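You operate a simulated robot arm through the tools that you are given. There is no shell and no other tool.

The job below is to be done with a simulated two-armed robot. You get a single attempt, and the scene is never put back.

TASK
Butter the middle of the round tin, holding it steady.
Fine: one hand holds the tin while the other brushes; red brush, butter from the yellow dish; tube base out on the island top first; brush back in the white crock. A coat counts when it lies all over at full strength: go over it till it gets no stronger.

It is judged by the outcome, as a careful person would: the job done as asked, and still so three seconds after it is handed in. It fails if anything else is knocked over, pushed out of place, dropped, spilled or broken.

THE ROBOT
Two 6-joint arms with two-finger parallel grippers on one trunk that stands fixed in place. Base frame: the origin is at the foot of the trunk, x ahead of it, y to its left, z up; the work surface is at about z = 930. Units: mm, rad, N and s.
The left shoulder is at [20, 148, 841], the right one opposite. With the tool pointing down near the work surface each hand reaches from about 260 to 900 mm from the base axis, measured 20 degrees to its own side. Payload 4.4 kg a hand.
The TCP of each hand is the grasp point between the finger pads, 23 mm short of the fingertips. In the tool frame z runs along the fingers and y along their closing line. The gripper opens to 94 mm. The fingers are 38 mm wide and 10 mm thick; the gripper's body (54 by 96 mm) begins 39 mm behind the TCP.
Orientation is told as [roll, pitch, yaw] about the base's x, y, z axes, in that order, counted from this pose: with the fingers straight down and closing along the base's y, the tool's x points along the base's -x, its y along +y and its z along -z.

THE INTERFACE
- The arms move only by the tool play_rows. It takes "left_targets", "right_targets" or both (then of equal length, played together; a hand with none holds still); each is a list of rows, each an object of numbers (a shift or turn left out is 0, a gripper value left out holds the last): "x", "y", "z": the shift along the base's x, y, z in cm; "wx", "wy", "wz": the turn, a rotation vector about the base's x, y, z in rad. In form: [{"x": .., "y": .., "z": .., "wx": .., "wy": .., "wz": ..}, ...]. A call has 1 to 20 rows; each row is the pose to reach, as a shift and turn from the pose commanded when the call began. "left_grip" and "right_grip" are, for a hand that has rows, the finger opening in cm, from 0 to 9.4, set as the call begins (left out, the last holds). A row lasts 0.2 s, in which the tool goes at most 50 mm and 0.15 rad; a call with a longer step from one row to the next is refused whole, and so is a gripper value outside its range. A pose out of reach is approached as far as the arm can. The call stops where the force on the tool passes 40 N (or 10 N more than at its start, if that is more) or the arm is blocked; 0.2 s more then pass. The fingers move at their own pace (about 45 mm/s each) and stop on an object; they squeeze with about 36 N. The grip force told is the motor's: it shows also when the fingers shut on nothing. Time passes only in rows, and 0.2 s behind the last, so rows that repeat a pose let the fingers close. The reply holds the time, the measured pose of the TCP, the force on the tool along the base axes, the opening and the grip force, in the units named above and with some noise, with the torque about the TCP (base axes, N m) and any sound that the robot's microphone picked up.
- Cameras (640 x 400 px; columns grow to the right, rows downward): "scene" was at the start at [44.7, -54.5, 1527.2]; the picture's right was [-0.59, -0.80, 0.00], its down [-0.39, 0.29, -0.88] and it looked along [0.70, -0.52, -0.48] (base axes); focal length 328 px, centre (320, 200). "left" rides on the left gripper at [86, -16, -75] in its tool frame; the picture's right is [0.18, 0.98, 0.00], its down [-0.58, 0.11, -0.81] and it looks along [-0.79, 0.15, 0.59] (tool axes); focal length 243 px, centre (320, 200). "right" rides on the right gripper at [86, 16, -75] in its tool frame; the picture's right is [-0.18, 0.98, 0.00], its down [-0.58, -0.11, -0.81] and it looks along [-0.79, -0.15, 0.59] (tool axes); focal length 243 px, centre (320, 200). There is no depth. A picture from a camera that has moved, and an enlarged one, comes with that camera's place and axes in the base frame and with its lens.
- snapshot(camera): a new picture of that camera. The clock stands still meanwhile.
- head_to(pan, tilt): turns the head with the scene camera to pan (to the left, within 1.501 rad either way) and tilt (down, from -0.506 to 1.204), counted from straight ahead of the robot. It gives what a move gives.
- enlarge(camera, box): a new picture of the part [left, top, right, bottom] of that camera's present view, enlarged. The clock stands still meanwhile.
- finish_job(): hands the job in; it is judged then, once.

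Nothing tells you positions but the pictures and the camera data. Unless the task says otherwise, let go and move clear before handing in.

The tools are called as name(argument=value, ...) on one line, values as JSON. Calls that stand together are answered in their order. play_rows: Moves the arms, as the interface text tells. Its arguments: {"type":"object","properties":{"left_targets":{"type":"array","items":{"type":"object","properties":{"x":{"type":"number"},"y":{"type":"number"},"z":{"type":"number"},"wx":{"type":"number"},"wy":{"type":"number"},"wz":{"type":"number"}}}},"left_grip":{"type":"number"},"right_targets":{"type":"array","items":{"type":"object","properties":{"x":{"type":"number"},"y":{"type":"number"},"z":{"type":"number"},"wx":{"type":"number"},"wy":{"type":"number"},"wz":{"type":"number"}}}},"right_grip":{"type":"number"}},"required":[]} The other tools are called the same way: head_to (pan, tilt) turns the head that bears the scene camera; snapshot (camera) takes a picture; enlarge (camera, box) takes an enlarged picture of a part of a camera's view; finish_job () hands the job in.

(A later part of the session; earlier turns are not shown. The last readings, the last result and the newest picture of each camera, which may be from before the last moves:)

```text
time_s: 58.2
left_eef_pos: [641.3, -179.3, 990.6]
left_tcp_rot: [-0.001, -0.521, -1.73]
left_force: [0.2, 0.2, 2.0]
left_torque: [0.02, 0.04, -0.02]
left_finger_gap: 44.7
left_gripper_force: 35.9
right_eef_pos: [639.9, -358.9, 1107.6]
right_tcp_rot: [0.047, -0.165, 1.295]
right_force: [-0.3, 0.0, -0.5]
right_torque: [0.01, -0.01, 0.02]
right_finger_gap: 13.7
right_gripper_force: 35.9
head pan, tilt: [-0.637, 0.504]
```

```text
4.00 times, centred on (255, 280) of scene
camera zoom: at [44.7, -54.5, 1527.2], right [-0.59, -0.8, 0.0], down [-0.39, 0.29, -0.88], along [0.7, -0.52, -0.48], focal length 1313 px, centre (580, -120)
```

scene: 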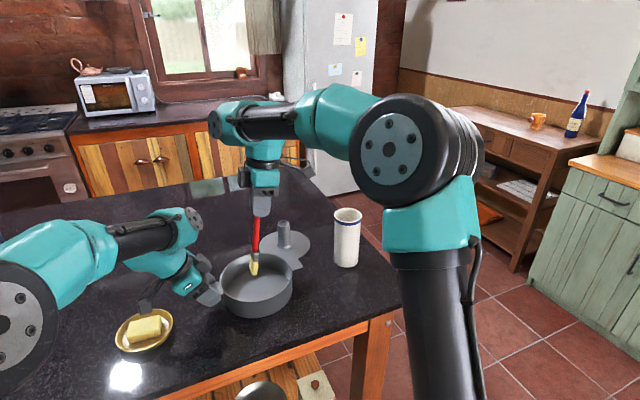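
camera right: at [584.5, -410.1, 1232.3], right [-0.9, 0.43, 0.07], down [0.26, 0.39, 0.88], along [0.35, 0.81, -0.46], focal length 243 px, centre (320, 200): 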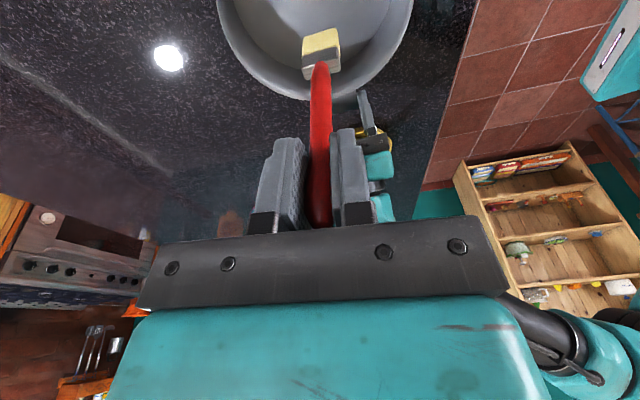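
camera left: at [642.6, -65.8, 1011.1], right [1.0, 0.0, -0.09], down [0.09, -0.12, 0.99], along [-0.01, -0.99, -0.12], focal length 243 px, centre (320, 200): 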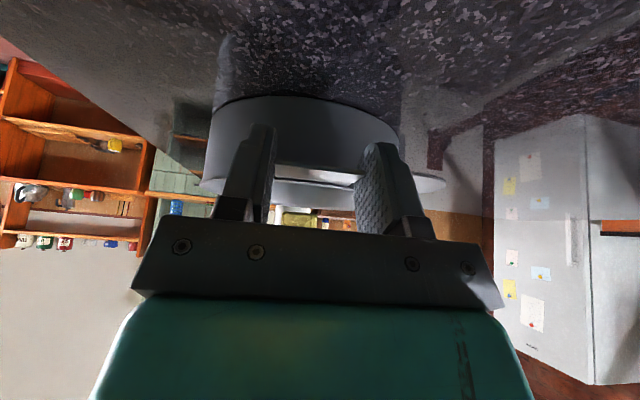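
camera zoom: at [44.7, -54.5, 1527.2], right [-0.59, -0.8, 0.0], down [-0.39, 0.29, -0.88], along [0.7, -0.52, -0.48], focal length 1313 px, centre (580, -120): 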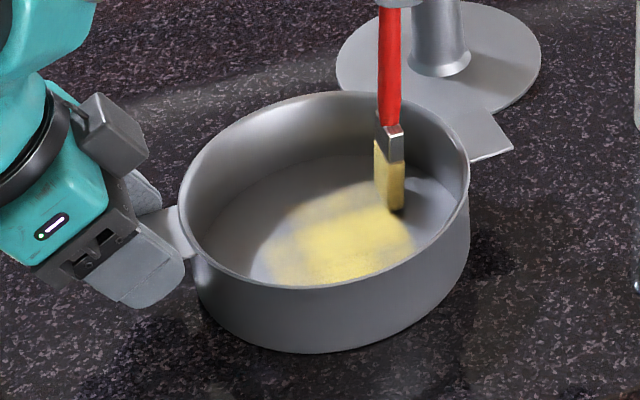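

The far lane looks fainter than the rest. I'll lift the brush and look at the whole patch and the bristles.

play_rows(right_targets=[{"z": 2}, {"z": 5}, {"y": -1, "z": 8}, {"y": -5, "z": 9}, {"y": -8, "z": 9}])

enlarge(camera="scene", box=[195, 230, 315, 330])

snapshot(camera="right")

enlarge(camera="scene", box=[240, 150, 320, 250])

```text
time_s: 59.4
left_eef_pos: [641.1, -179.2, 989.9]
left_tcp_rot: [0.0, -0.519, -1.73]
left_force: [-1.1, 1.3, 0.9]
left_torque: [0.02, -0.16, -0.02]
left_finger_gap: 44.8
left_gripper_force: 36.1
right_eef_pos: [638.0, -438.6, 1198.7]
right_tcp_rot: [0.045, -0.164, 1.299]
right_force: [-0.6, -0.8, 0.4]
right_torque: [-0.01, 0.0, 0.0]
right_finger_gap: 13.9
right_gripper_force: 36.2
head pan, tilt: [-0.637, 0.504]
```

```text
4.00 times, centred on (255, 280) of scene
camera zoom: at [44.6, -54.3, 1527.2], right [-0.59, -0.8, 0.0], down [-0.39, 0.29, -0.88], along [0.7, -0.52, -0.48], focal length 1313 px, centre (580, -120)
```

zoom: 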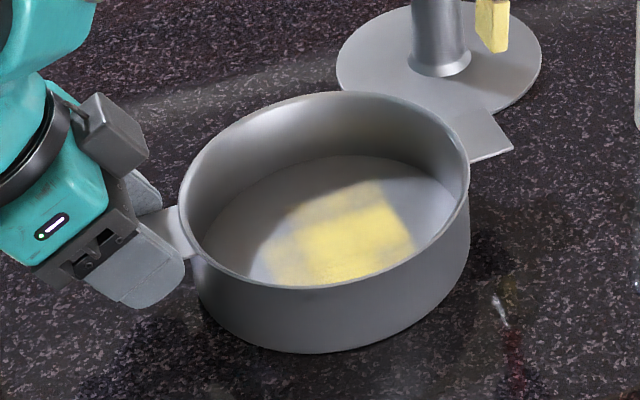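

```text
taken
camera right: at [599.5, -530.8, 1258.3], right [-0.9, 0.43, 0.07], down [0.26, 0.39, 0.88], along [0.35, 0.81, -0.46], focal length 243 px, centre (320, 200)
```

right: 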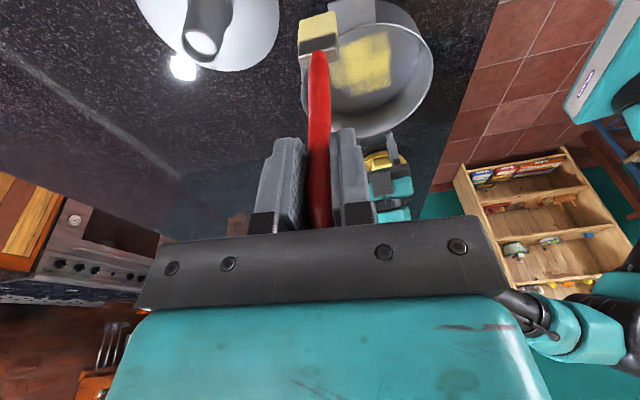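

```text
4.00 times, centred on (280, 200) of scene
camera zoom: at [44.6, -54.3, 1527.2], right [-0.59, -0.8, 0.0], down [-0.39, 0.29, -0.88], along [0.7, -0.52, -0.48], focal length 1313 px, centre (480, 200)
```

zoom: 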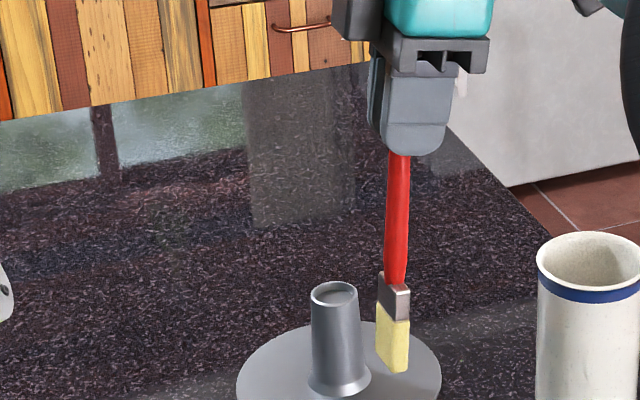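

The patch fades towards the far edge (higher x). I'll zoom in on it from the right camera.

enlarge(camera="right", box=[290, 0, 440, 140])

enlarge(camera="scene", box=[235, 260, 305, 310])

```text
2.86 times, centred on (365, 70) of right
camera zoom: at [599.5, -530.8, 1258.3], right [-0.9, 0.43, 0.07], down [0.26, 0.39, 0.88], along [0.35, 0.81, -0.46], focal length 693 px, centre (191, 571)
```

zoom: 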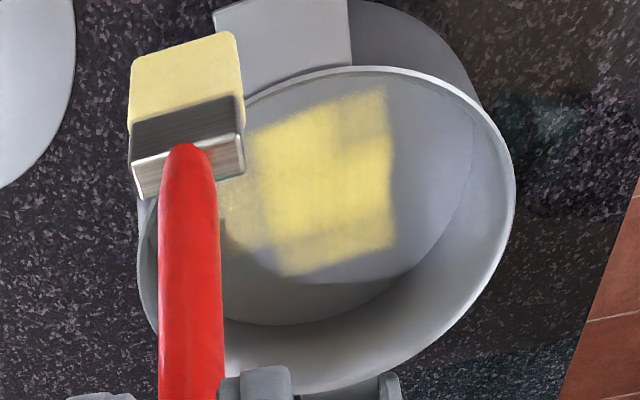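

```text
8.00 times, centred on (270, 285) of scene
camera zoom: at [44.6, -54.3, 1527.2], right [-0.59, -0.8, 0.0], down [-0.39, 0.29, -0.88], along [0.7, -0.52, -0.48], focal length 2626 px, centre (720, -480)
```

zoom: 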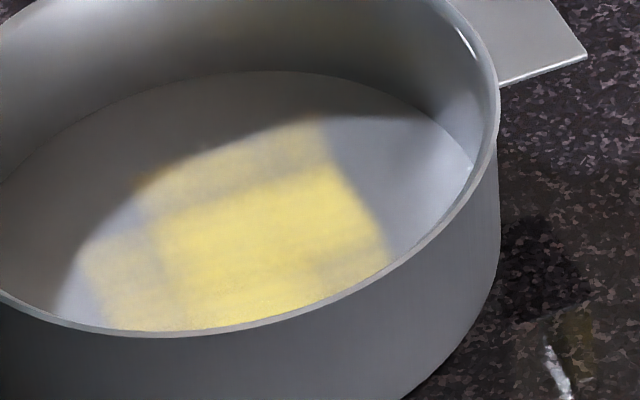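

Cells near the edges are still weak, especially the far edge and the left edge. I'll go back in, pressing slightly more and running lanes closer to the edges.

play_rows(right_targets=[{"y": 3}, {"y": 7}, {"x": 0.3, "y": 8, "z": -2}, {"x": 0.6, "y": 8, "z": -5}, {"x": 0.6, "y": 8, "z": -8}, {"x": 0.6, "y": 8, "z": -8.8}, {"x": 0.6, "y": 8, "z": -9.05}])

play_rows(right_targets=[{"z": -0.05}, {"z": -0.05}])

```text
time_s: 61.0
left_eef_pos: [643.2, -180.1, 990.2]
left_tcp_rot: [0.001, -0.52, -1.73]
left_force: [-0.8, -0.2, 1.8]
left_torque: [0.05, 0.01, 0.01]
left_finger_gap: 44.8
left_gripper_force: 35.9
right_eef_pos: [644.7, -359.5, 1110.2]
right_tcp_rot: [0.045, -0.163, 1.297]
right_force: [0.1, 0.6, 0.0]
right_torque: [0.01, -0.04, 0.02]
right_finger_gap: 14.1
right_gripper_force: 36.4
head pan, tilt: [-0.637, 0.504]
```

```text
time_s: 61.6
left_eef_pos: [641.4, -179.0, 989.3]
left_tcp_rot: [0.001, -0.522, -1.731]
left_force: [0.3, 0.8, 0.7]
left_torque: [-0.02, -0.01, 0.03]
left_finger_gap: 44.7
left_gripper_force: 36.1
right_eef_pos: [644.8, -358.6, 1108.7]
right_tcp_rot: [0.046, -0.165, 1.297]
right_force: [0.0, -0.7, -0.4]
right_torque: [0.0, 0.01, -0.02]
right_finger_gap: 14.1
right_gripper_force: 36.3
head pan, tilt: [-0.637, 0.504]
```

play_rows(right_targets=[{"z": -0.05}, {"z": -0.1}])

play_rows(right_targets=[{"z": -0.05}, {"z": -0.05}])

play_rows(right_targets=[{"z": -0.05}, {"z": -0.05}])

```text
time_s: 62.2
left_eef_pos: [640.5, -180.0, 990.3]
left_tcp_rot: [0.0, -0.52, -1.729]
left_force: [-0.1, 0.5, 0.2]
left_torque: [-0.01, 0.0, 0.03]
left_finger_gap: 44.6
left_gripper_force: 36.3
right_eef_pos: [645.2, -358.3, 1108.1]
right_tcp_rot: [0.045, -0.165, 1.296]
right_force: [-0.7, 0.0, -0.7]
right_torque: [-0.04, 0.01, 0.03]
right_finger_gap: 14.0
right_gripper_force: 35.4
head pan, tilt: [-0.637, 0.504]
```

```text
time_s: 62.8
left_eef_pos: [641.3, -178.7, 989.5]
left_tcp_rot: [0.001, -0.521, -1.728]
left_force: [-0.5, 0.3, 1.2]
left_torque: [0.04, 0.03, -0.01]
left_finger_gap: 44.5
left_gripper_force: 36.0
right_eef_pos: [646.7, -359.3, 1107.3]
right_tcp_rot: [0.045, -0.165, 1.296]
right_force: [0.3, -0.4, 1.6]
right_torque: [-0.01, 0.01, -0.03]
right_finger_gap: 13.6
right_gripper_force: 35.8
head pan, tilt: [-0.637, 0.504]
```

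```text
time_s: 63.4
left_eef_pos: [641.0, -179.2, 989.8]
left_tcp_rot: [-0.001, -0.52, -1.73]
left_force: [1.9, -1.8, 0.1]
left_torque: [0.39, 0.04, 0.26]
left_finger_gap: 44.9
left_gripper_force: 36.1
right_eef_pos: [646.1, -358.4, 1107.3]
right_tcp_rot: [0.044, -0.164, 1.296]
right_force: [-1.7, -1.0, 13.9]
right_torque: [-0.04, 0.08, 0.02]
right_finger_gap: 14.0
right_gripper_force: 36.1
head pan, tilt: [-0.637, 0.504]
```

It is in contact now. I'll stroke the far lane back and forth, right out to the edge.

play_rows(right_targets=[{"x": -0.06, "y": -0.4, "z": 0.02}, {"x": 0.08, "y": 0.48, "z": 0.02}, {"x": 0.22, "y": 1.36, "z": 0.02}, {"x": 0.36, "y": 2.24, "z": 0.02}, {"x": 0.5, "y": 3.1, "z": 0.02}, {"x": 0.64, "y": 4.0, "z": 0.02}, {"x": 0.78, "y": 4.9, "z": 0.02}, {"x": 0.92, "y": 5.8, "z": 0.02}, {"x": 1.06, "y": 6.6, "z": 0.02}, {"x": 1.12, "y": 7.0, "z": 0.02}, {"x": 1.06, "y": 6.6, "z": 0.02}, {"x": 0.92, "y": 5.8, "z": 0.02}, {"x": 0.78, "y": 4.9, "z": 0.02}, {"x": 0.64, "y": 4.0, "z": 0.02}, {"x": 0.5, "y": 3.1, "z": 0.02}, {"x": 0.36, "y": 2.24, "z": 0.02}, {"x": 0.22, "y": 1.36, "z": 0.02}, {"x": 0.08, "y": 0.48, "z": 0.02}, {"x": -0.06, "y": -0.4, "z": 0.02}])

enlarge(camera="right", box=[200, 0, 440, 110])

enlarge(camera="scene", box=[235, 250, 305, 310])

```text
time_s: 67.4
left_eef_pos: [640.7, -178.4, 989.6]
left_tcp_rot: [0.0, -0.521, -1.73]
left_force: [1.2, -2.5, -1.2]
left_torque: [0.18, 0.09, 0.08]
left_finger_gap: 44.6
left_gripper_force: 35.8
right_eef_pos: [645.1, -362.5, 1105.6]
right_tcp_rot: [0.044, -0.165, 1.298]
right_force: [-1.1, 4.2, 0.5]
right_torque: [0.38, 0.09, 0.04]
right_finger_gap: 13.8
right_gripper_force: 36.2
head pan, tilt: [-0.637, 0.504]
```

```text
2.67 times, centred on (320, 55) of right
camera zoom: at [606.2, -453.9, 1165.6], right [-0.9, 0.43, 0.07], down [0.26, 0.39, 0.88], along [0.35, 0.81, -0.46], focal length 647 px, centre (320, 587)
```

zoom: 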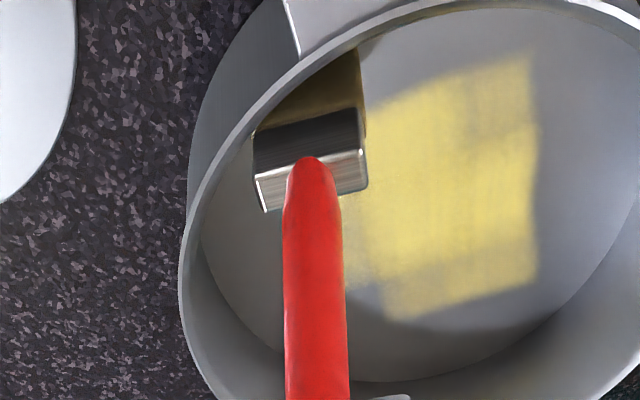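

```text
6.67 times, centred on (270, 280) of scene
camera zoom: at [44.7, -54.5, 1527.2], right [-0.59, -0.8, 0.0], down [-0.39, 0.29, -0.88], along [0.7, -0.52, -0.48], focal length 2189 px, centre (653, -333)
```

zoom: 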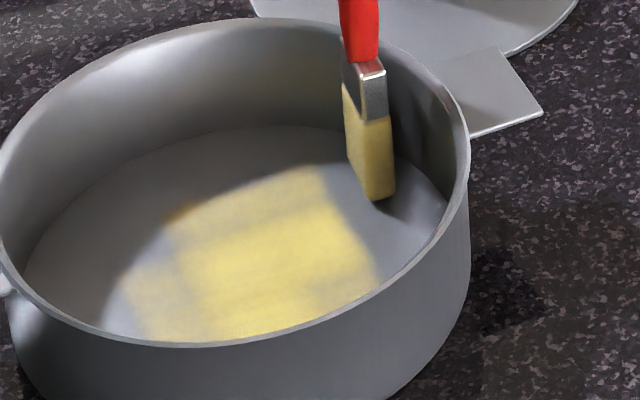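

The brush has pivoted slightly in the grip (about the pinch axis), so the tip is lagging toward −y of where I assumed. I'll lift a little and measure where the tip really is.

play_rows(right_targets=[{"y": 1, "z": 1}, {"y": 3, "z": 2}, {"y": 3, "z": 2}])

enlarge(camera="right", box=[200, 0, 440, 110])

enlarge(camera="scene", box=[215, 170, 315, 310])

snapshot(camera="left")

```text
time_s: 68.2
left_eef_pos: [640.3, -179.5, 989.4]
left_tcp_rot: [-0.001, -0.521, -1.729]
left_force: [0.7, 0.0, 0.0]
left_torque: [0.05, -0.02, 0.04]
left_finger_gap: 44.6
left_gripper_force: 35.6
right_eef_pos: [644.5, -334.0, 1125.7]
right_tcp_rot: [0.044, -0.164, 1.299]
right_force: [0.9, 0.7, -0.3]
right_torque: [0.0, -0.03, -0.04]
right_finger_gap: 13.9
right_gripper_force: 36.2
head pan, tilt: [-0.637, 0.504]
```

```text
2.67 times, centred on (320, 55) of right
camera zoom: at [606.5, -424.9, 1185.9], right [-0.9, 0.43, 0.07], down [0.26, 0.39, 0.88], along [0.35, 0.81, -0.46], focal length 647 px, centre (320, 587)
```

zoom: 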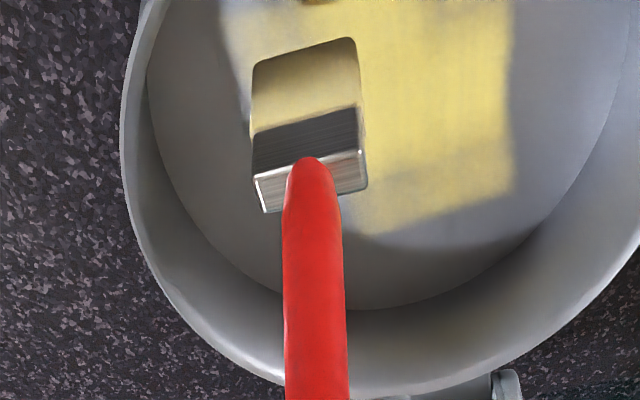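

```text
2.86 times, centred on (265, 240) of scene
camera zoom: at [44.7, -54.5, 1527.2], right [-0.59, -0.8, 0.0], down [-0.39, 0.29, -0.88], along [0.7, -0.52, -0.48], focal length 938 px, centre (477, 86)
```

zoom: 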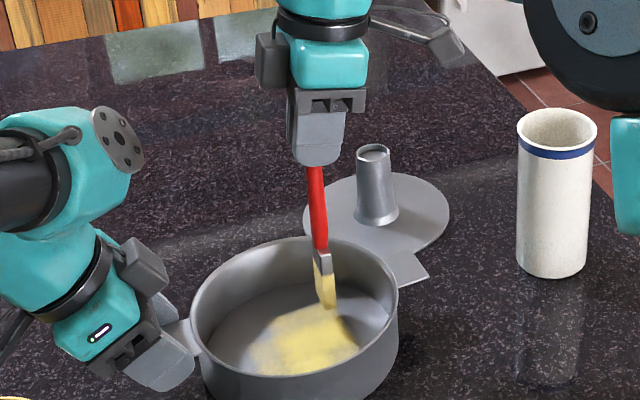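

```text
taken
camera left: at [642.7, -65.8, 1011.1], right [1.0, 0.0, -0.09], down [0.09, -0.12, 0.99], along [-0.01, -0.99, -0.12], focal length 243 px, centre (320, 200)
```

left: 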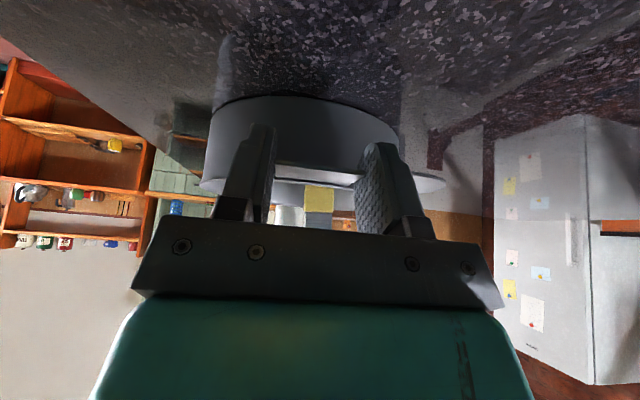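

The brush now hangs nearly vertical, with its tip about 10 mm to +y of the TCP. Strokes along x, the pinch axis, can't pivot it, so I'll use those. First I'll touch down again lightly.

play_rows(right_targets=[{"x": 0.14, "y": -0.63, "z": -0.5}, {"x": 0.14, "y": -0.63, "z": -0.9}, {"x": 0.14, "y": -0.63, "z": -1.1}])

play_rows(right_targets=[{"z": -0.07}, {"z": -0.1}])

play_rows(right_targets=[{"z": -0.05}, {"z": -0.08}])

```text
time_s: 69.0
left_eef_pos: [642.2, -179.4, 990.2]
left_tcp_rot: [0.0, -0.522, -1.73]
left_force: [1.2, 1.0, 1.2]
left_torque: [-0.02, -0.03, 0.02]
left_finger_gap: 44.8
left_gripper_force: 35.9
right_eef_pos: [644.5, -339.7, 1116.2]
right_tcp_rot: [0.046, -0.164, 1.297]
right_force: [0.3, -0.1, -1.1]
right_torque: [0.0, 0.02, 0.04]
right_finger_gap: 13.9
right_gripper_force: 36.1
head pan, tilt: [-0.637, 0.504]
```

```text
time_s: 69.6
left_eef_pos: [642.4, -177.5, 989.2]
left_tcp_rot: [0.0, -0.52, -1.729]
left_force: [1.3, 0.7, 0.8]
left_torque: [0.01, -0.02, 0.02]
left_finger_gap: 44.4
left_gripper_force: 35.5
right_eef_pos: [645.8, -338.6, 1114.3]
right_tcp_rot: [0.046, -0.164, 1.296]
right_force: [0.0, 0.5, 0.3]
right_torque: [0.0, 0.01, -0.03]
right_finger_gap: 13.9
right_gripper_force: 36.4
head pan, tilt: [-0.637, 0.504]
```

```text
time_s: 70.2
left_eef_pos: [640.2, -179.9, 990.0]
left_tcp_rot: [0.0, -0.521, -1.729]
left_force: [0.3, 0.3, 1.0]
left_torque: [0.01, -0.01, 0.03]
left_finger_gap: 44.7
left_gripper_force: 36.4
right_eef_pos: [647.1, -338.7, 1114.3]
right_tcp_rot: [0.046, -0.164, 1.295]
right_force: [-0.2, 0.4, 0.3]
right_torque: [0.01, -0.02, 0.01]
right_finger_gap: 14.2
right_gripper_force: 35.7
head pan, tilt: [-0.637, 0.504]
```

play_rows(right_targets=[{"z": -0.05}, {"z": -0.1}])

play_rows(right_targets=[{"z": -0.05}, {"z": -0.08}])

play_rows(right_targets=[{"z": -0.04}, {"z": -0.06}])

```text
time_s: 70.8
left_eef_pos: [641.1, -178.6, 989.2]
left_tcp_rot: [0.001, -0.519, -1.728]
left_force: [0.0, 0.7, 0.5]
left_torque: [0.02, -0.01, 0.04]
left_finger_gap: 45.0
left_gripper_force: 36.2
right_eef_pos: [645.9, -338.8, 1111.8]
right_tcp_rot: [0.046, -0.163, 1.296]
right_force: [1.0, 0.4, 0.4]
right_torque: [0.01, -0.03, -0.01]
right_finger_gap: 13.7
right_gripper_force: 35.8
head pan, tilt: [-0.637, 0.504]
```

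```text
time_s: 71.4
left_eef_pos: [641.5, -179.2, 989.5]
left_tcp_rot: [0.0, -0.52, -1.731]
left_force: [0.6, 1.3, 0.5]
left_torque: [-0.01, -0.01, 0.05]
left_finger_gap: 44.7
left_gripper_force: 36.1
right_eef_pos: [645.9, -339.2, 1110.3]
right_tcp_rot: [0.047, -0.165, 1.297]
right_force: [-0.4, 0.2, -0.4]
right_torque: [0.02, -0.02, -0.01]
right_finger_gap: 13.8
right_gripper_force: 35.7
head pan, tilt: [-0.637, 0.504]
```

```text
time_s: 72.0
left_eef_pos: [640.7, -178.7, 989.0]
left_tcp_rot: [0.0, -0.52, -1.73]
left_force: [-0.1, 1.2, 0.9]
left_torque: [-0.03, 0.0, 0.05]
left_finger_gap: 44.5
left_gripper_force: 36.8
right_eef_pos: [646.9, -340.1, 1111.3]
right_tcp_rot: [0.046, -0.165, 1.297]
right_force: [-0.4, 0.6, -0.6]
right_torque: [0.0, -0.05, -0.01]
right_finger_gap: 14.0
right_gripper_force: 36.5
head pan, tilt: [-0.637, 0.504]
```

play_rows(right_targets=[{"z": -0.05}, {"z": -0.1}])

play_rows(right_targets=[{"z": -0.04}, {"z": -0.08}])

enlarge(camera="scene", box=[235, 250, 305, 310])

enlarge(camera="right", box=[200, 0, 440, 110])

```text
time_s: 72.6
left_eef_pos: [641.2, -179.2, 988.2]
left_tcp_rot: [0.0, -0.523, -1.729]
left_force: [0.0, -0.4, 0.0]
left_torque: [-0.03, -0.03, 0.05]
left_finger_gap: 44.5
left_gripper_force: 35.8
right_eef_pos: [645.9, -340.0, 1110.0]
right_tcp_rot: [0.045, -0.164, 1.296]
right_force: [0.6, 0.1, -0.7]
right_torque: [0.0, 0.01, -0.02]
right_finger_gap: 14.0
right_gripper_force: 36.3
head pan, tilt: [-0.637, 0.504]
```

```text
time_s: 73.2
left_eef_pos: [642.0, -178.3, 990.2]
left_tcp_rot: [0.0, -0.519, -1.73]
left_force: [0.3, -0.6, 0.7]
left_torque: [0.0, 0.01, 0.04]
left_finger_gap: 44.4
left_gripper_force: 36.0
right_eef_pos: [646.2, -339.1, 1109.4]
right_tcp_rot: [0.046, -0.164, 1.297]
right_force: [1.0, 0.0, 0.3]
right_torque: [-0.03, 0.02, 0.02]
right_finger_gap: 13.8
right_gripper_force: 36.0
head pan, tilt: [-0.637, 0.504]
```

```text
6.67 times, centred on (270, 280) of scene
camera zoom: at [44.7, -54.5, 1527.2], right [-0.59, -0.8, 0.0], down [-0.39, 0.29, -0.88], along [0.7, -0.52, -0.48], focal length 2189 px, centre (653, -333)
```

zoom: 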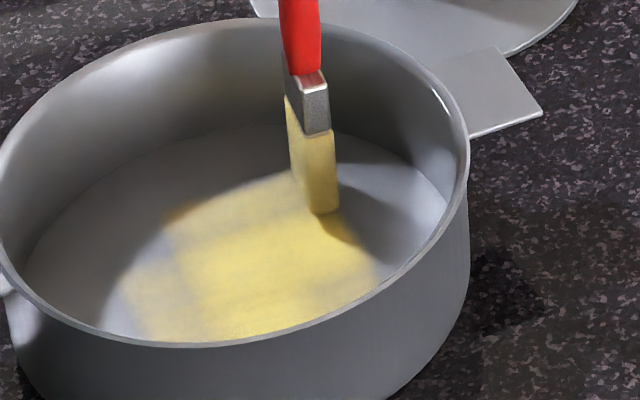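

```text
2.67 times, centred on (320, 55) of right
camera zoom: at [608.5, -430.6, 1169.2], right [-0.9, 0.43, 0.07], down [0.26, 0.39, 0.88], along [0.35, 0.81, -0.46], focal length 647 px, centre (320, 587)
```

zoom: 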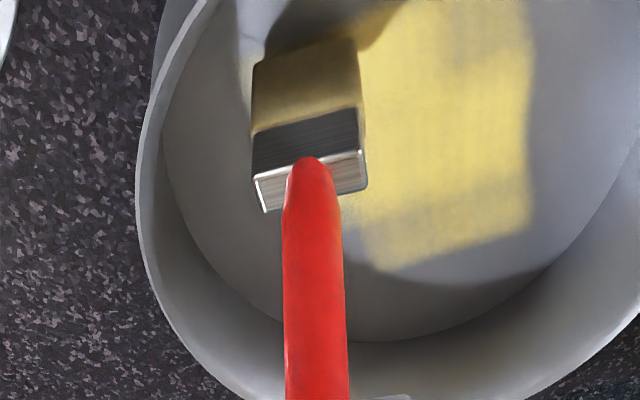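

play_rows(right_targets=[{"z": -0.05}, {"z": -0.1}])

play_rows(right_targets=[{"z": -0.04}, {"z": -0.08}])

play_rows(right_targets=[{"z": -0.04}, {"z": -0.08}])

```text
time_s: 73.8
left_eef_pos: [641.4, -179.0, 991.4]
left_tcp_rot: [0.001, -0.519, -1.73]
left_force: [0.5, -0.1, 0.8]
left_torque: [-0.03, 0.0, 0.02]
left_finger_gap: 44.5
left_gripper_force: 35.3
right_eef_pos: [646.6, -340.1, 1107.8]
right_tcp_rot: [0.047, -0.164, 1.298]
right_force: [0.7, -0.3, -0.2]
right_torque: [-0.01, 0.05, 0.04]
right_finger_gap: 13.8
right_gripper_force: 36.6
head pan, tilt: [-0.637, 0.504]
```

```text
time_s: 74.4
left_eef_pos: [641.2, -178.7, 989.3]
left_tcp_rot: [0.0, -0.521, -1.729]
left_force: [0.3, 0.1, 1.6]
left_torque: [-0.01, -0.03, 0.01]
left_finger_gap: 44.7
left_gripper_force: 36.0
right_eef_pos: [646.5, -341.0, 1107.0]
right_tcp_rot: [0.046, -0.165, 1.296]
right_force: [0.6, 0.7, -0.5]
right_torque: [0.01, 0.02, -0.02]
right_finger_gap: 14.2
right_gripper_force: 35.0
head pan, tilt: [-0.637, 0.504]
```

```text
time_s: 75.0
left_eef_pos: [640.7, -178.7, 989.7]
left_tcp_rot: [0.0, -0.519, -1.73]
left_force: [-1.1, 0.7, 0.6]
left_torque: [-0.03, 0.0, 0.07]
left_finger_gap: 44.6
left_gripper_force: 36.2
right_eef_pos: [647.3, -339.8, 1108.0]
right_tcp_rot: [0.045, -0.164, 1.297]
right_force: [0.4, 0.2, 0.7]
right_torque: [0.0, -0.03, 0.01]
right_finger_gap: 14.0
right_gripper_force: 35.9
head pan, tilt: [-0.637, 0.504]
```

play_rows(right_targets=[{"z": -0.05}, {"z": -0.08}])

play_rows(right_targets=[{"z": -0.04}, {"z": -0.08}])

enlarge(camera="scene", box=[235, 250, 305, 310])

```text
time_s: 75.6
left_eef_pos: [640.9, -178.2, 988.7]
left_tcp_rot: [0.0, -0.521, -1.729]
left_force: [0.5, -0.4, 0.3]
left_torque: [-0.05, 0.01, 0.0]
left_finger_gap: 44.5
left_gripper_force: 35.9
right_eef_pos: [646.2, -338.6, 1106.6]
right_tcp_rot: [0.045, -0.163, 1.297]
right_force: [-0.9, 0.3, 0.5]
right_torque: [-0.03, 0.03, 0.01]
right_finger_gap: 14.0
right_gripper_force: 36.2
head pan, tilt: [-0.637, 0.504]
```

```text
time_s: 76.2
left_eef_pos: [641.4, -179.2, 990.3]
left_tcp_rot: [0.0, -0.52, -1.73]
left_force: [0.4, -0.6, 0.4]
left_torque: [-0.06, 0.01, 0.0]
left_finger_gap: 44.7
left_gripper_force: 35.7
right_eef_pos: [646.4, -339.6, 1105.2]
right_tcp_rot: [0.045, -0.162, 1.298]
right_force: [0.4, 0.2, -0.2]
right_torque: [0.01, -0.03, -0.02]
right_finger_gap: 13.9
right_gripper_force: 36.1
head pan, tilt: [-0.637, 0.504]
```

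```text
6.67 times, centred on (270, 280) of scene
camera zoom: at [44.7, -54.5, 1527.2], right [-0.59, -0.8, 0.0], down [-0.39, 0.29, -0.88], along [0.7, -0.52, -0.48], focal length 2189 px, centre (653, -333)
```

zoom: 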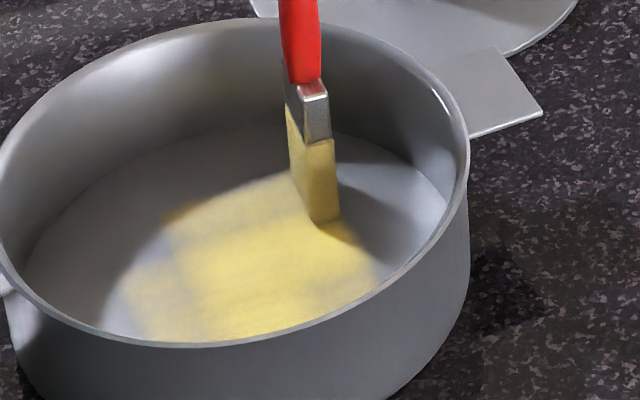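

The shadow shows the tip almost at the floor, so I'll continue in small steps.

play_rows(right_targets=[{"z": -0.05}, {"z": -0.1}])

play_rows(right_targets=[{"z": -0.04}, {"z": -0.08}])

play_rows(right_targets=[{"z": -0.04}, {"z": -0.08}])

```text
time_s: 76.8
left_eef_pos: [642.0, -180.0, 989.6]
left_tcp_rot: [-0.001, -0.519, -1.73]
left_force: [2.7, -2.1, -0.3]
left_torque: [0.28, 0.09, 0.2]
left_finger_gap: 44.7
left_gripper_force: 36.3
right_eef_pos: [646.6, -339.6, 1105.9]
right_tcp_rot: [0.043, -0.164, 1.298]
right_force: [-1.8, -0.4, 11.6]
right_torque: [-0.08, 0.23, -0.04]
right_finger_gap: 13.7
right_gripper_force: 35.7
head pan, tilt: [-0.637, 0.504]
```

```text
time_s: 77.4
left_eef_pos: [640.3, -178.8, 988.7]
left_tcp_rot: [0.0, -0.521, -1.728]
left_force: [3.9, -2.7, -0.3]
left_torque: [0.38, -0.03, 0.39]
left_finger_gap: 44.7
left_gripper_force: 35.1
right_eef_pos: [646.7, -340.7, 1104.5]
right_tcp_rot: [0.043, -0.163, 1.297]
right_force: [-0.5, -0.7, 23.7]
right_torque: [0.08, -0.13, 0.03]
right_finger_gap: 14.0
right_gripper_force: 36.1
head pan, tilt: [-0.637, 0.504]
```

```text
time_s: 78.0
left_eef_pos: [640.6, -178.8, 989.6]
left_tcp_rot: [0.0, -0.52, -1.73]
left_force: [5.7, -4.6, -3.2]
left_torque: [0.39, -0.18, 0.58]
left_finger_gap: 44.8
left_gripper_force: 35.9
right_eef_pos: [646.9, -338.4, 1104.5]
right_tcp_rot: [0.043, -0.162, 1.297]
right_force: [-2.0, 0.1, 33.4]
right_torque: [0.05, -0.01, 0.0]
right_finger_gap: 14.1
right_gripper_force: 35.8
head pan, tilt: [-0.637, 0.504]
```

That pressed harder than intended (33 N), so I'll ease off to a light touch and sweep lanes along x, stepping across the patch.

play_rows(right_targets=[{"z": 0.2}, {"x": -1.18, "y": 0.19, "z": 0.2}, {"x": -2.37, "y": 0.38, "z": 0.2}, {"x": -3.55, "y": 0.57, "z": 0.2}, {"x": -4.74, "y": 0.76, "z": 0.2}, {"x": -5.92, "y": 0.95, "z": 0.2}, {"x": -5.78, "y": 1.84, "z": 0.2}, {"x": -4.6, "y": 1.65, "z": 0.2}, {"x": -3.41, "y": 1.46, "z": 0.2}, {"x": -2.23, "y": 1.27, "z": 0.2}, {"x": -1.04, "y": 1.08, "z": 0.2}, {"x": 0.14, "y": 0.89, "z": 0.2}, {"x": 0.28, "y": 1.78, "z": 0.2}, {"x": -0.9, "y": 1.97, "z": 0.2}, {"x": -2.09, "y": 2.16, "z": 0.2}, {"x": -3.27, "y": 2.35, "z": 0.2}, {"x": -4.46, "y": 2.54, "z": 0.2}, {"x": -5.64, "y": 2.73, "z": 0.2}])

enlarge(camera="right", box=[200, 0, 440, 110])

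enlarge(camera="scene", box=[235, 250, 305, 310])

```text
time_s: 81.8
left_eef_pos: [641.6, -179.0, 991.1]
left_tcp_rot: [-0.002, -0.52, -1.731]
left_force: [0.1, 0.7, -0.2]
left_torque: [-0.04, 0.05, -0.09]
left_finger_gap: 44.3
left_gripper_force: 36.0
right_eef_pos: [587.7, -311.5, 1105.0]
right_tcp_rot: [0.047, -0.164, 1.297]
right_force: [-0.1, 0.3, -1.0]
right_torque: [-0.01, -0.05, -0.02]
right_finger_gap: 14.0
right_gripper_force: 35.3
head pan, tilt: [-0.637, 0.504]
```

```text
2.67 times, centred on (320, 55) of right
camera zoom: at [549.9, -402.7, 1164.5], right [-0.9, 0.43, 0.07], down [0.26, 0.39, 0.88], along [0.35, 0.81, -0.46], focal length 647 px, centre (320, 587)
```

zoom: 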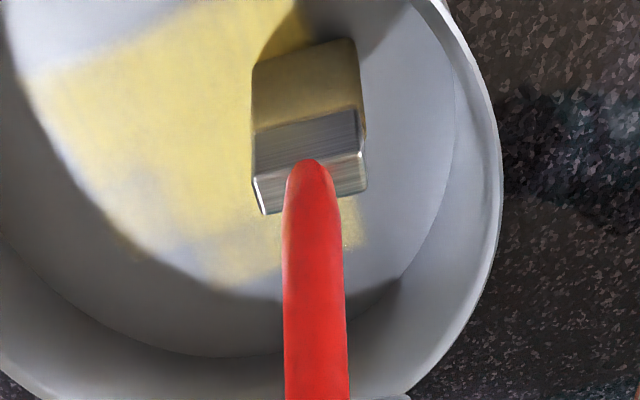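

```text
6.67 times, centred on (270, 280) of scene
camera zoom: at [44.7, -54.5, 1527.2], right [-0.59, -0.8, 0.0], down [-0.39, 0.29, -0.88], along [0.7, -0.52, -0.48], focal length 2189 px, centre (653, -333)
```

zoom: 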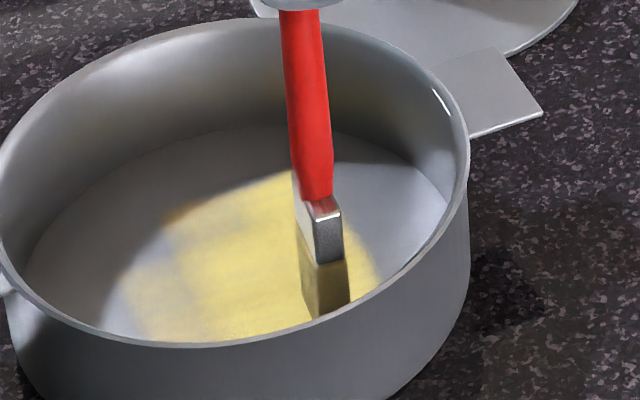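

The right half now looks even. I'll continue the lanes across the middle with a touch more pressure.

play_rows(right_targets=[{"x": 0.14, "y": 0.89, "z": -0.06}, {"x": 1.32, "y": 0.7, "z": -0.06}, {"x": 2.51, "y": 0.51, "z": -0.06}, {"x": 3.69, "y": 0.32, "z": -0.06}, {"x": 4.88, "y": 0.13, "z": -0.06}, {"x": 6.06, "y": -0.06, "z": -0.06}, {"x": 6.2, "y": 0.83, "z": -0.06}, {"x": 5.02, "y": 1.02, "z": -0.06}, {"x": 3.83, "y": 1.21, "z": -0.06}, {"x": 2.65, "y": 1.4, "z": -0.06}, {"x": 1.46, "y": 1.59, "z": -0.06}, {"x": 0.28, "y": 1.78, "z": -0.06}, {"x": 0.43, "y": 2.67, "z": -0.06}, {"x": 1.61, "y": 2.48, "z": -0.06}, {"x": 2.8, "y": 2.29, "z": -0.06}, {"x": 3.98, "y": 2.1, "z": -0.06}, {"x": 5.17, "y": 1.91, "z": -0.06}, {"x": 6.35, "y": 1.72, "z": -0.06}])

enlarge(camera="right", box=[200, 0, 440, 110])

enlarge(camera="scene", box=[235, 250, 305, 310])

```text
time_s: 85.6
left_eef_pos: [641.9, -179.9, 990.6]
left_tcp_rot: [0.0, -0.519, -1.731]
left_force: [-1.3, 0.6, 1.3]
left_torque: [-0.08, 0.02, -0.01]
left_finger_gap: 44.5
left_gripper_force: 35.9
right_eef_pos: [651.1, -293.5, 1106.5]
right_tcp_rot: [0.046, -0.164, 1.297]
right_force: [0.0, 0.5, -0.7]
right_torque: [-0.02, 0.01, 0.01]
right_finger_gap: 13.8
right_gripper_force: 36.1
head pan, tilt: [-0.637, 0.504]
```

```text
2.67 times, centred on (320, 55) of right
camera zoom: at [614.1, -386.0, 1166.0], right [-0.9, 0.43, 0.07], down [0.26, 0.39, 0.88], along [0.35, 0.81, -0.46], focal length 647 px, centre (320, 587)
```

zoom: 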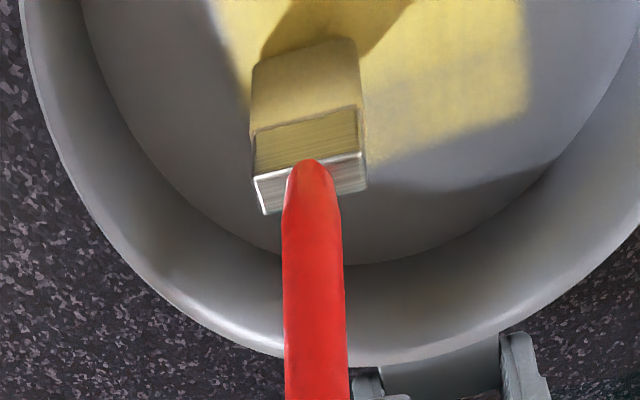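

```text
6.67 times, centred on (270, 280) of scene
camera zoom: at [44.6, -54.5, 1527.2], right [-0.59, -0.8, 0.0], down [-0.39, 0.29, -0.88], along [0.7, -0.52, -0.48], focal length 2189 px, centre (653, -333)
```

zoom: 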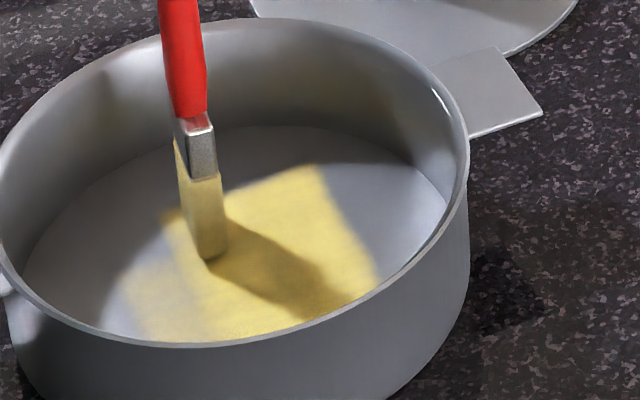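

The patch keeps improving but the contact is very light. I'll press 1 mm more and finish the lanes toward the left tab.

play_rows(right_targets=[{"z": -0.1}, {"x": 0.14, "y": 0.89, "z": -0.1}, {"x": -1.04, "y": 1.08, "z": -0.1}, {"x": -2.23, "y": 1.27, "z": -0.1}, {"x": -3.41, "y": 1.46, "z": -0.1}, {"x": -4.6, "y": 1.65, "z": -0.1}, {"x": -5.78, "y": 1.84, "z": -0.1}])

enlarge(camera="scene", box=[235, 250, 305, 310])

```text
time_s: 87.2
left_eef_pos: [641.4, -178.1, 989.5]
left_tcp_rot: [-0.001, -0.519, -1.731]
left_force: [-0.9, 0.3, 0.0]
left_torque: [-0.09, -0.07, -0.03]
left_finger_gap: 44.5
left_gripper_force: 36.5
right_eef_pos: [594.9, -274.9, 1103.0]
right_tcp_rot: [0.045, -0.163, 1.296]
right_force: [1.7, -1.0, 8.0]
right_torque: [-0.14, -0.4, 0.0]
right_finger_gap: 13.9
right_gripper_force: 35.7
head pan, tilt: [-0.637, 0.504]
```

```text
6.67 times, centred on (270, 280) of scene
camera zoom: at [44.6, -54.5, 1527.2], right [-0.59, -0.8, 0.0], down [-0.39, 0.29, -0.88], along [0.7, -0.52, -0.48], focal length 2189 px, centre (653, -333)
```

zoom: 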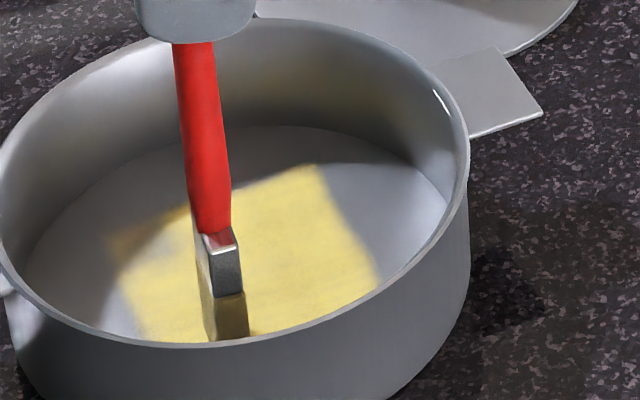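

With firmer contact the coat spreads evenly and reaches the left edge. Next come the last lanes on the left side.

play_rows(right_targets=[{"x": 0.14, "y": 0.89}, {"x": 1.32, "y": 0.7}, {"x": 2.51, "y": 0.51}, {"x": 3.69, "y": 0.32}, {"x": 4.88, "y": 0.13}, {"x": 6.06, "y": -0.06}, {"x": 6.2, "y": 0.83}, {"x": 5.02, "y": 1.02}, {"x": 3.83, "y": 1.21}, {"x": 2.65, "y": 1.4}, {"x": 1.46, "y": 1.59}, {"x": 0.28, "y": 1.78}, {"x": 0.34, "y": 2.1}, {"x": 1.52, "y": 1.91}, {"x": 2.7, "y": 1.72}, {"x": 3.89, "y": 1.53}, {"x": 5.07, "y": 1.34}, {"x": 6.25, "y": 1.15}])

enlarge(camera="right", box=[200, 0, 440, 110])

enlarge(camera="scene", box=[235, 250, 305, 310])

```text
time_s: 91.0
left_eef_pos: [641.3, -178.5, 990.0]
left_tcp_rot: [0.0, -0.52, -1.729]
left_force: [-0.1, 1.6, -0.5]
left_torque: [-0.2, 0.03, -0.12]
left_finger_gap: 45.1
left_gripper_force: 36.1
right_eef_pos: [657.4, -265.9, 1104.2]
right_tcp_rot: [0.044, -0.163, 1.297]
right_force: [-0.5, 0.2, -0.2]
right_torque: [0.03, 0.0, 0.01]
right_finger_gap: 13.9
right_gripper_force: 35.7
head pan, tilt: [-0.637, 0.504]
```

```text
2.67 times, centred on (320, 55) of right
camera zoom: at [619.8, -357.4, 1163.7], right [-0.9, 0.43, 0.07], down [0.26, 0.39, 0.88], along [0.35, 0.81, -0.46], focal length 647 px, centre (320, 587)
```

zoom: 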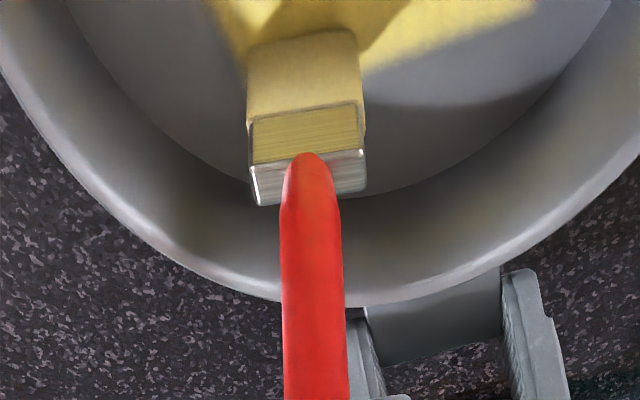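

```text
6.67 times, centred on (270, 280) of scene
camera zoom: at [44.5, -54.6, 1527.2], right [-0.59, -0.8, 0.0], down [-0.39, 0.29, -0.88], along [0.7, -0.52, -0.48], focal length 2189 px, centre (653, -333)
```

zoom: 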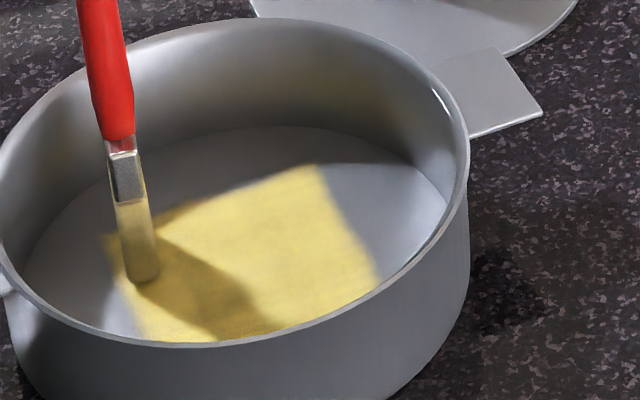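

The patch now looks close to uniform. I'll lift the brush away to inspect it and the bristles.

play_rows(right_targets=[{"y": -1, "z": 2}, {"y": -2, "z": 5}, {"y": -3, "z": 8}, {"y": -7, "z": 10}, {"y": -11, "z": 10}, {"y": -15, "z": 10}, {"y": -18, "z": 10}])

enlarge(camera="right", box=[270, 0, 450, 150])

enlarge(camera="scene", box=[235, 250, 305, 310])

enlarge(camera="scene", box=[230, 150, 330, 250])

```text
time_s: 92.6
left_eef_pos: [641.1, -177.9, 989.9]
left_tcp_rot: [0.001, -0.52, -1.73]
left_force: [-1.3, 1.9, 0.6]
left_torque: [-0.16, -0.03, -0.12]
left_finger_gap: 44.4
left_gripper_force: 35.4
right_eef_pos: [659.0, -444.4, 1206.7]
right_tcp_rot: [0.046, -0.165, 1.3]
right_force: [-0.2, 0.2, -0.1]
right_torque: [0.01, 0.02, -0.04]
right_finger_gap: 14.0
right_gripper_force: 35.9
head pan, tilt: [-0.637, 0.504]
```

```text
2.67 times, centred on (360, 75) of right
camera zoom: at [621.5, -535.7, 1266.0], right [-0.9, 0.43, 0.07], down [0.26, 0.39, 0.88], along [0.35, 0.81, -0.46], focal length 647 px, centre (213, 533)
```

zoom: 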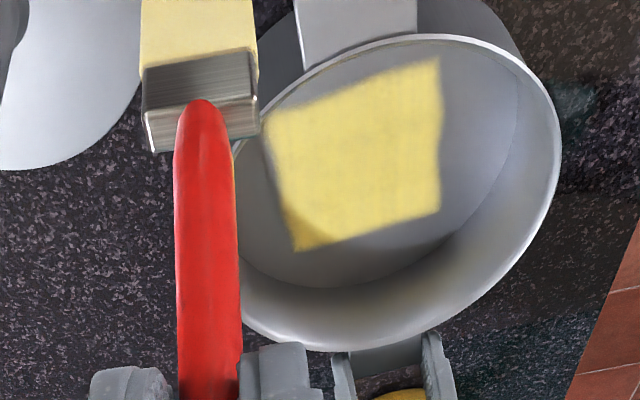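

```text
6.67 times, centred on (270, 280) of scene
camera zoom: at [44.6, -54.3, 1527.2], right [-0.59, -0.8, 0.0], down [-0.39, 0.29, -0.88], along [0.7, -0.52, -0.48], focal length 2189 px, centre (653, -333)
```

zoom: 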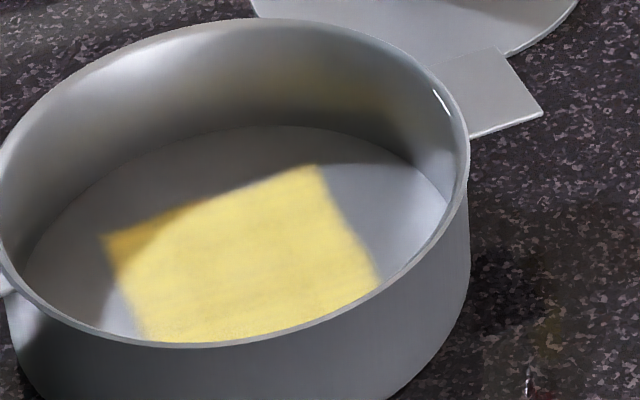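

```text
4.00 times, centred on (280, 200) of scene
camera zoom: at [44.6, -54.3, 1527.2], right [-0.59, -0.8, 0.0], down [-0.39, 0.29, -0.88], along [0.7, -0.52, -0.48], focal length 1313 px, centre (480, 200)
```

zoom: 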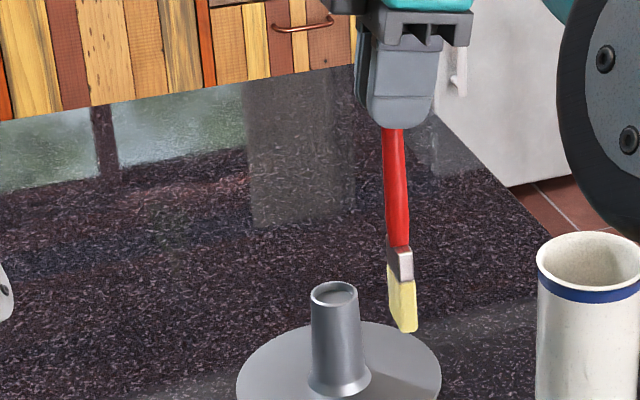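

The whole square is coated now. I'll take close-ups as a reference before a confirming pass.

enlarge(camera="right", box=[335, 10, 405, 100])

enlarge(camera="scene", box=[240, 270, 285, 305])

```text
4.44 times, centred on (370, 55) of right
camera zoom: at [621.5, -535.7, 1266.0], right [-0.9, 0.43, 0.07], down [0.26, 0.39, 0.88], along [0.35, 0.81, -0.46], focal length 1078 px, centre (98, 844)
```

zoom: 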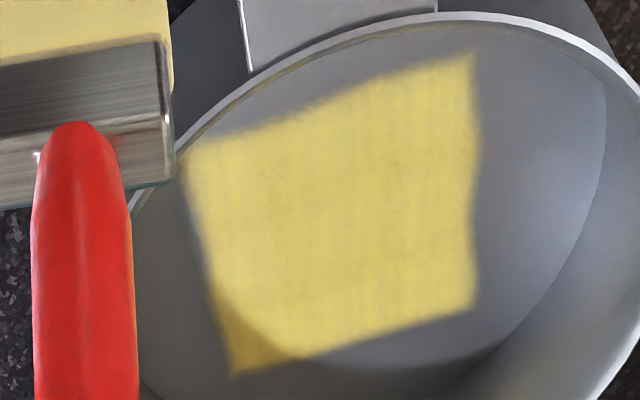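

```text
11.43 times, centred on (262, 288) of scene
camera zoom: at [44.6, -54.3, 1527.2], right [-0.59, -0.8, 0.0], down [-0.39, 0.29, -0.88], along [0.7, -0.52, -0.48], focal length 3752 px, centre (977, -800)
```

zoom: 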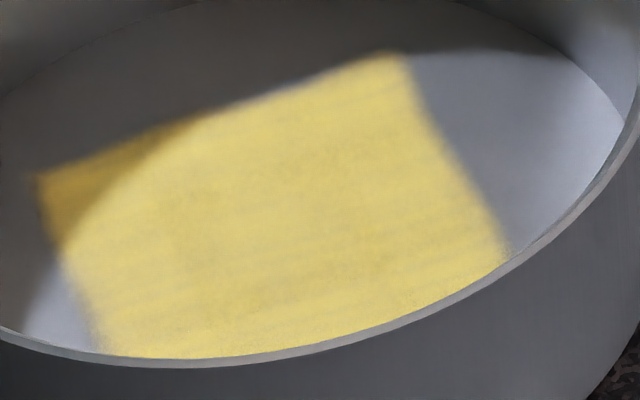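

It looks even, but I'll make one more full confirming pass while the brush still holds butter. I'm going back to the far right corner of the patch.

play_rows(right_targets=[{"x": -0.5, "y": 3}, {"x": -1, "y": 7}, {"x": -1.44, "y": 10.9}, {"x": -1.44, "y": 10.9, "z": -4}, {"x": -1.44, "y": 10.9, "z": -8}, {"x": -1.44, "y": 10.9, "z": -9.9}, {"x": -1.44, "y": 10.9, "z": -10.1}])

play_rows(right_targets=[{"z": -0.05}, {"z": -0.1}])

enlarge(camera="scene", box=[235, 250, 305, 310])

```text
time_s: 94.2
left_eef_pos: [641.0, -178.2, 988.7]
left_tcp_rot: [0.0, -0.518, -1.728]
left_force: [2.4, -2.0, 0.4]
left_torque: [0.51, 0.09, 0.39]
left_finger_gap: 44.6
left_gripper_force: 36.0
right_eef_pos: [641.8, -336.3, 1102.5]
right_tcp_rot: [0.042, -0.165, 1.298]
right_force: [-2.6, -0.8, 20.1]
right_torque: [-0.16, 0.41, 0.0]
right_finger_gap: 13.7
right_gripper_force: 36.1
head pan, tilt: [-0.637, 0.504]
```

```text
time_s: 94.8
left_eef_pos: [639.8, -178.9, 988.0]
left_tcp_rot: [0.0, -0.52, -1.731]
left_force: [5.4, -4.1, -2.4]
left_torque: [0.55, -0.06, 0.54]
left_finger_gap: 44.7
left_gripper_force: 35.6
right_eef_pos: [642.4, -335.7, 1101.3]
right_tcp_rot: [0.043, -0.164, 1.297]
right_force: [-2.5, -0.1, 33.1]
right_torque: [-0.01, 0.11, 0.0]
right_finger_gap: 14.0
right_gripper_force: 35.7
head pan, tilt: [-0.637, 0.504]
```

```text
6.67 times, centred on (270, 280) of scene
camera zoom: at [44.2, -54.4, 1527.2], right [-0.59, -0.8, 0.0], down [-0.39, 0.29, -0.88], along [0.7, -0.52, -0.48], focal length 2189 px, centre (653, -333)
```

zoom: 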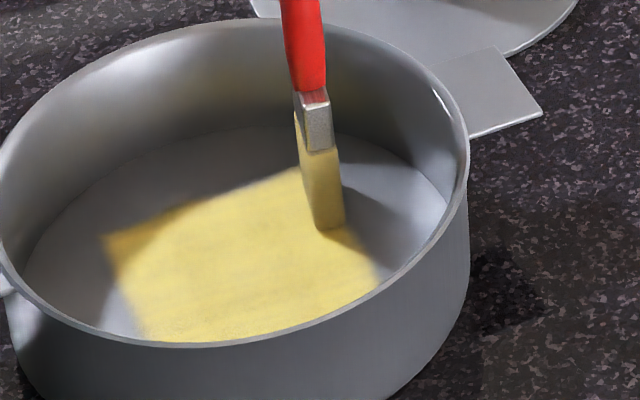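

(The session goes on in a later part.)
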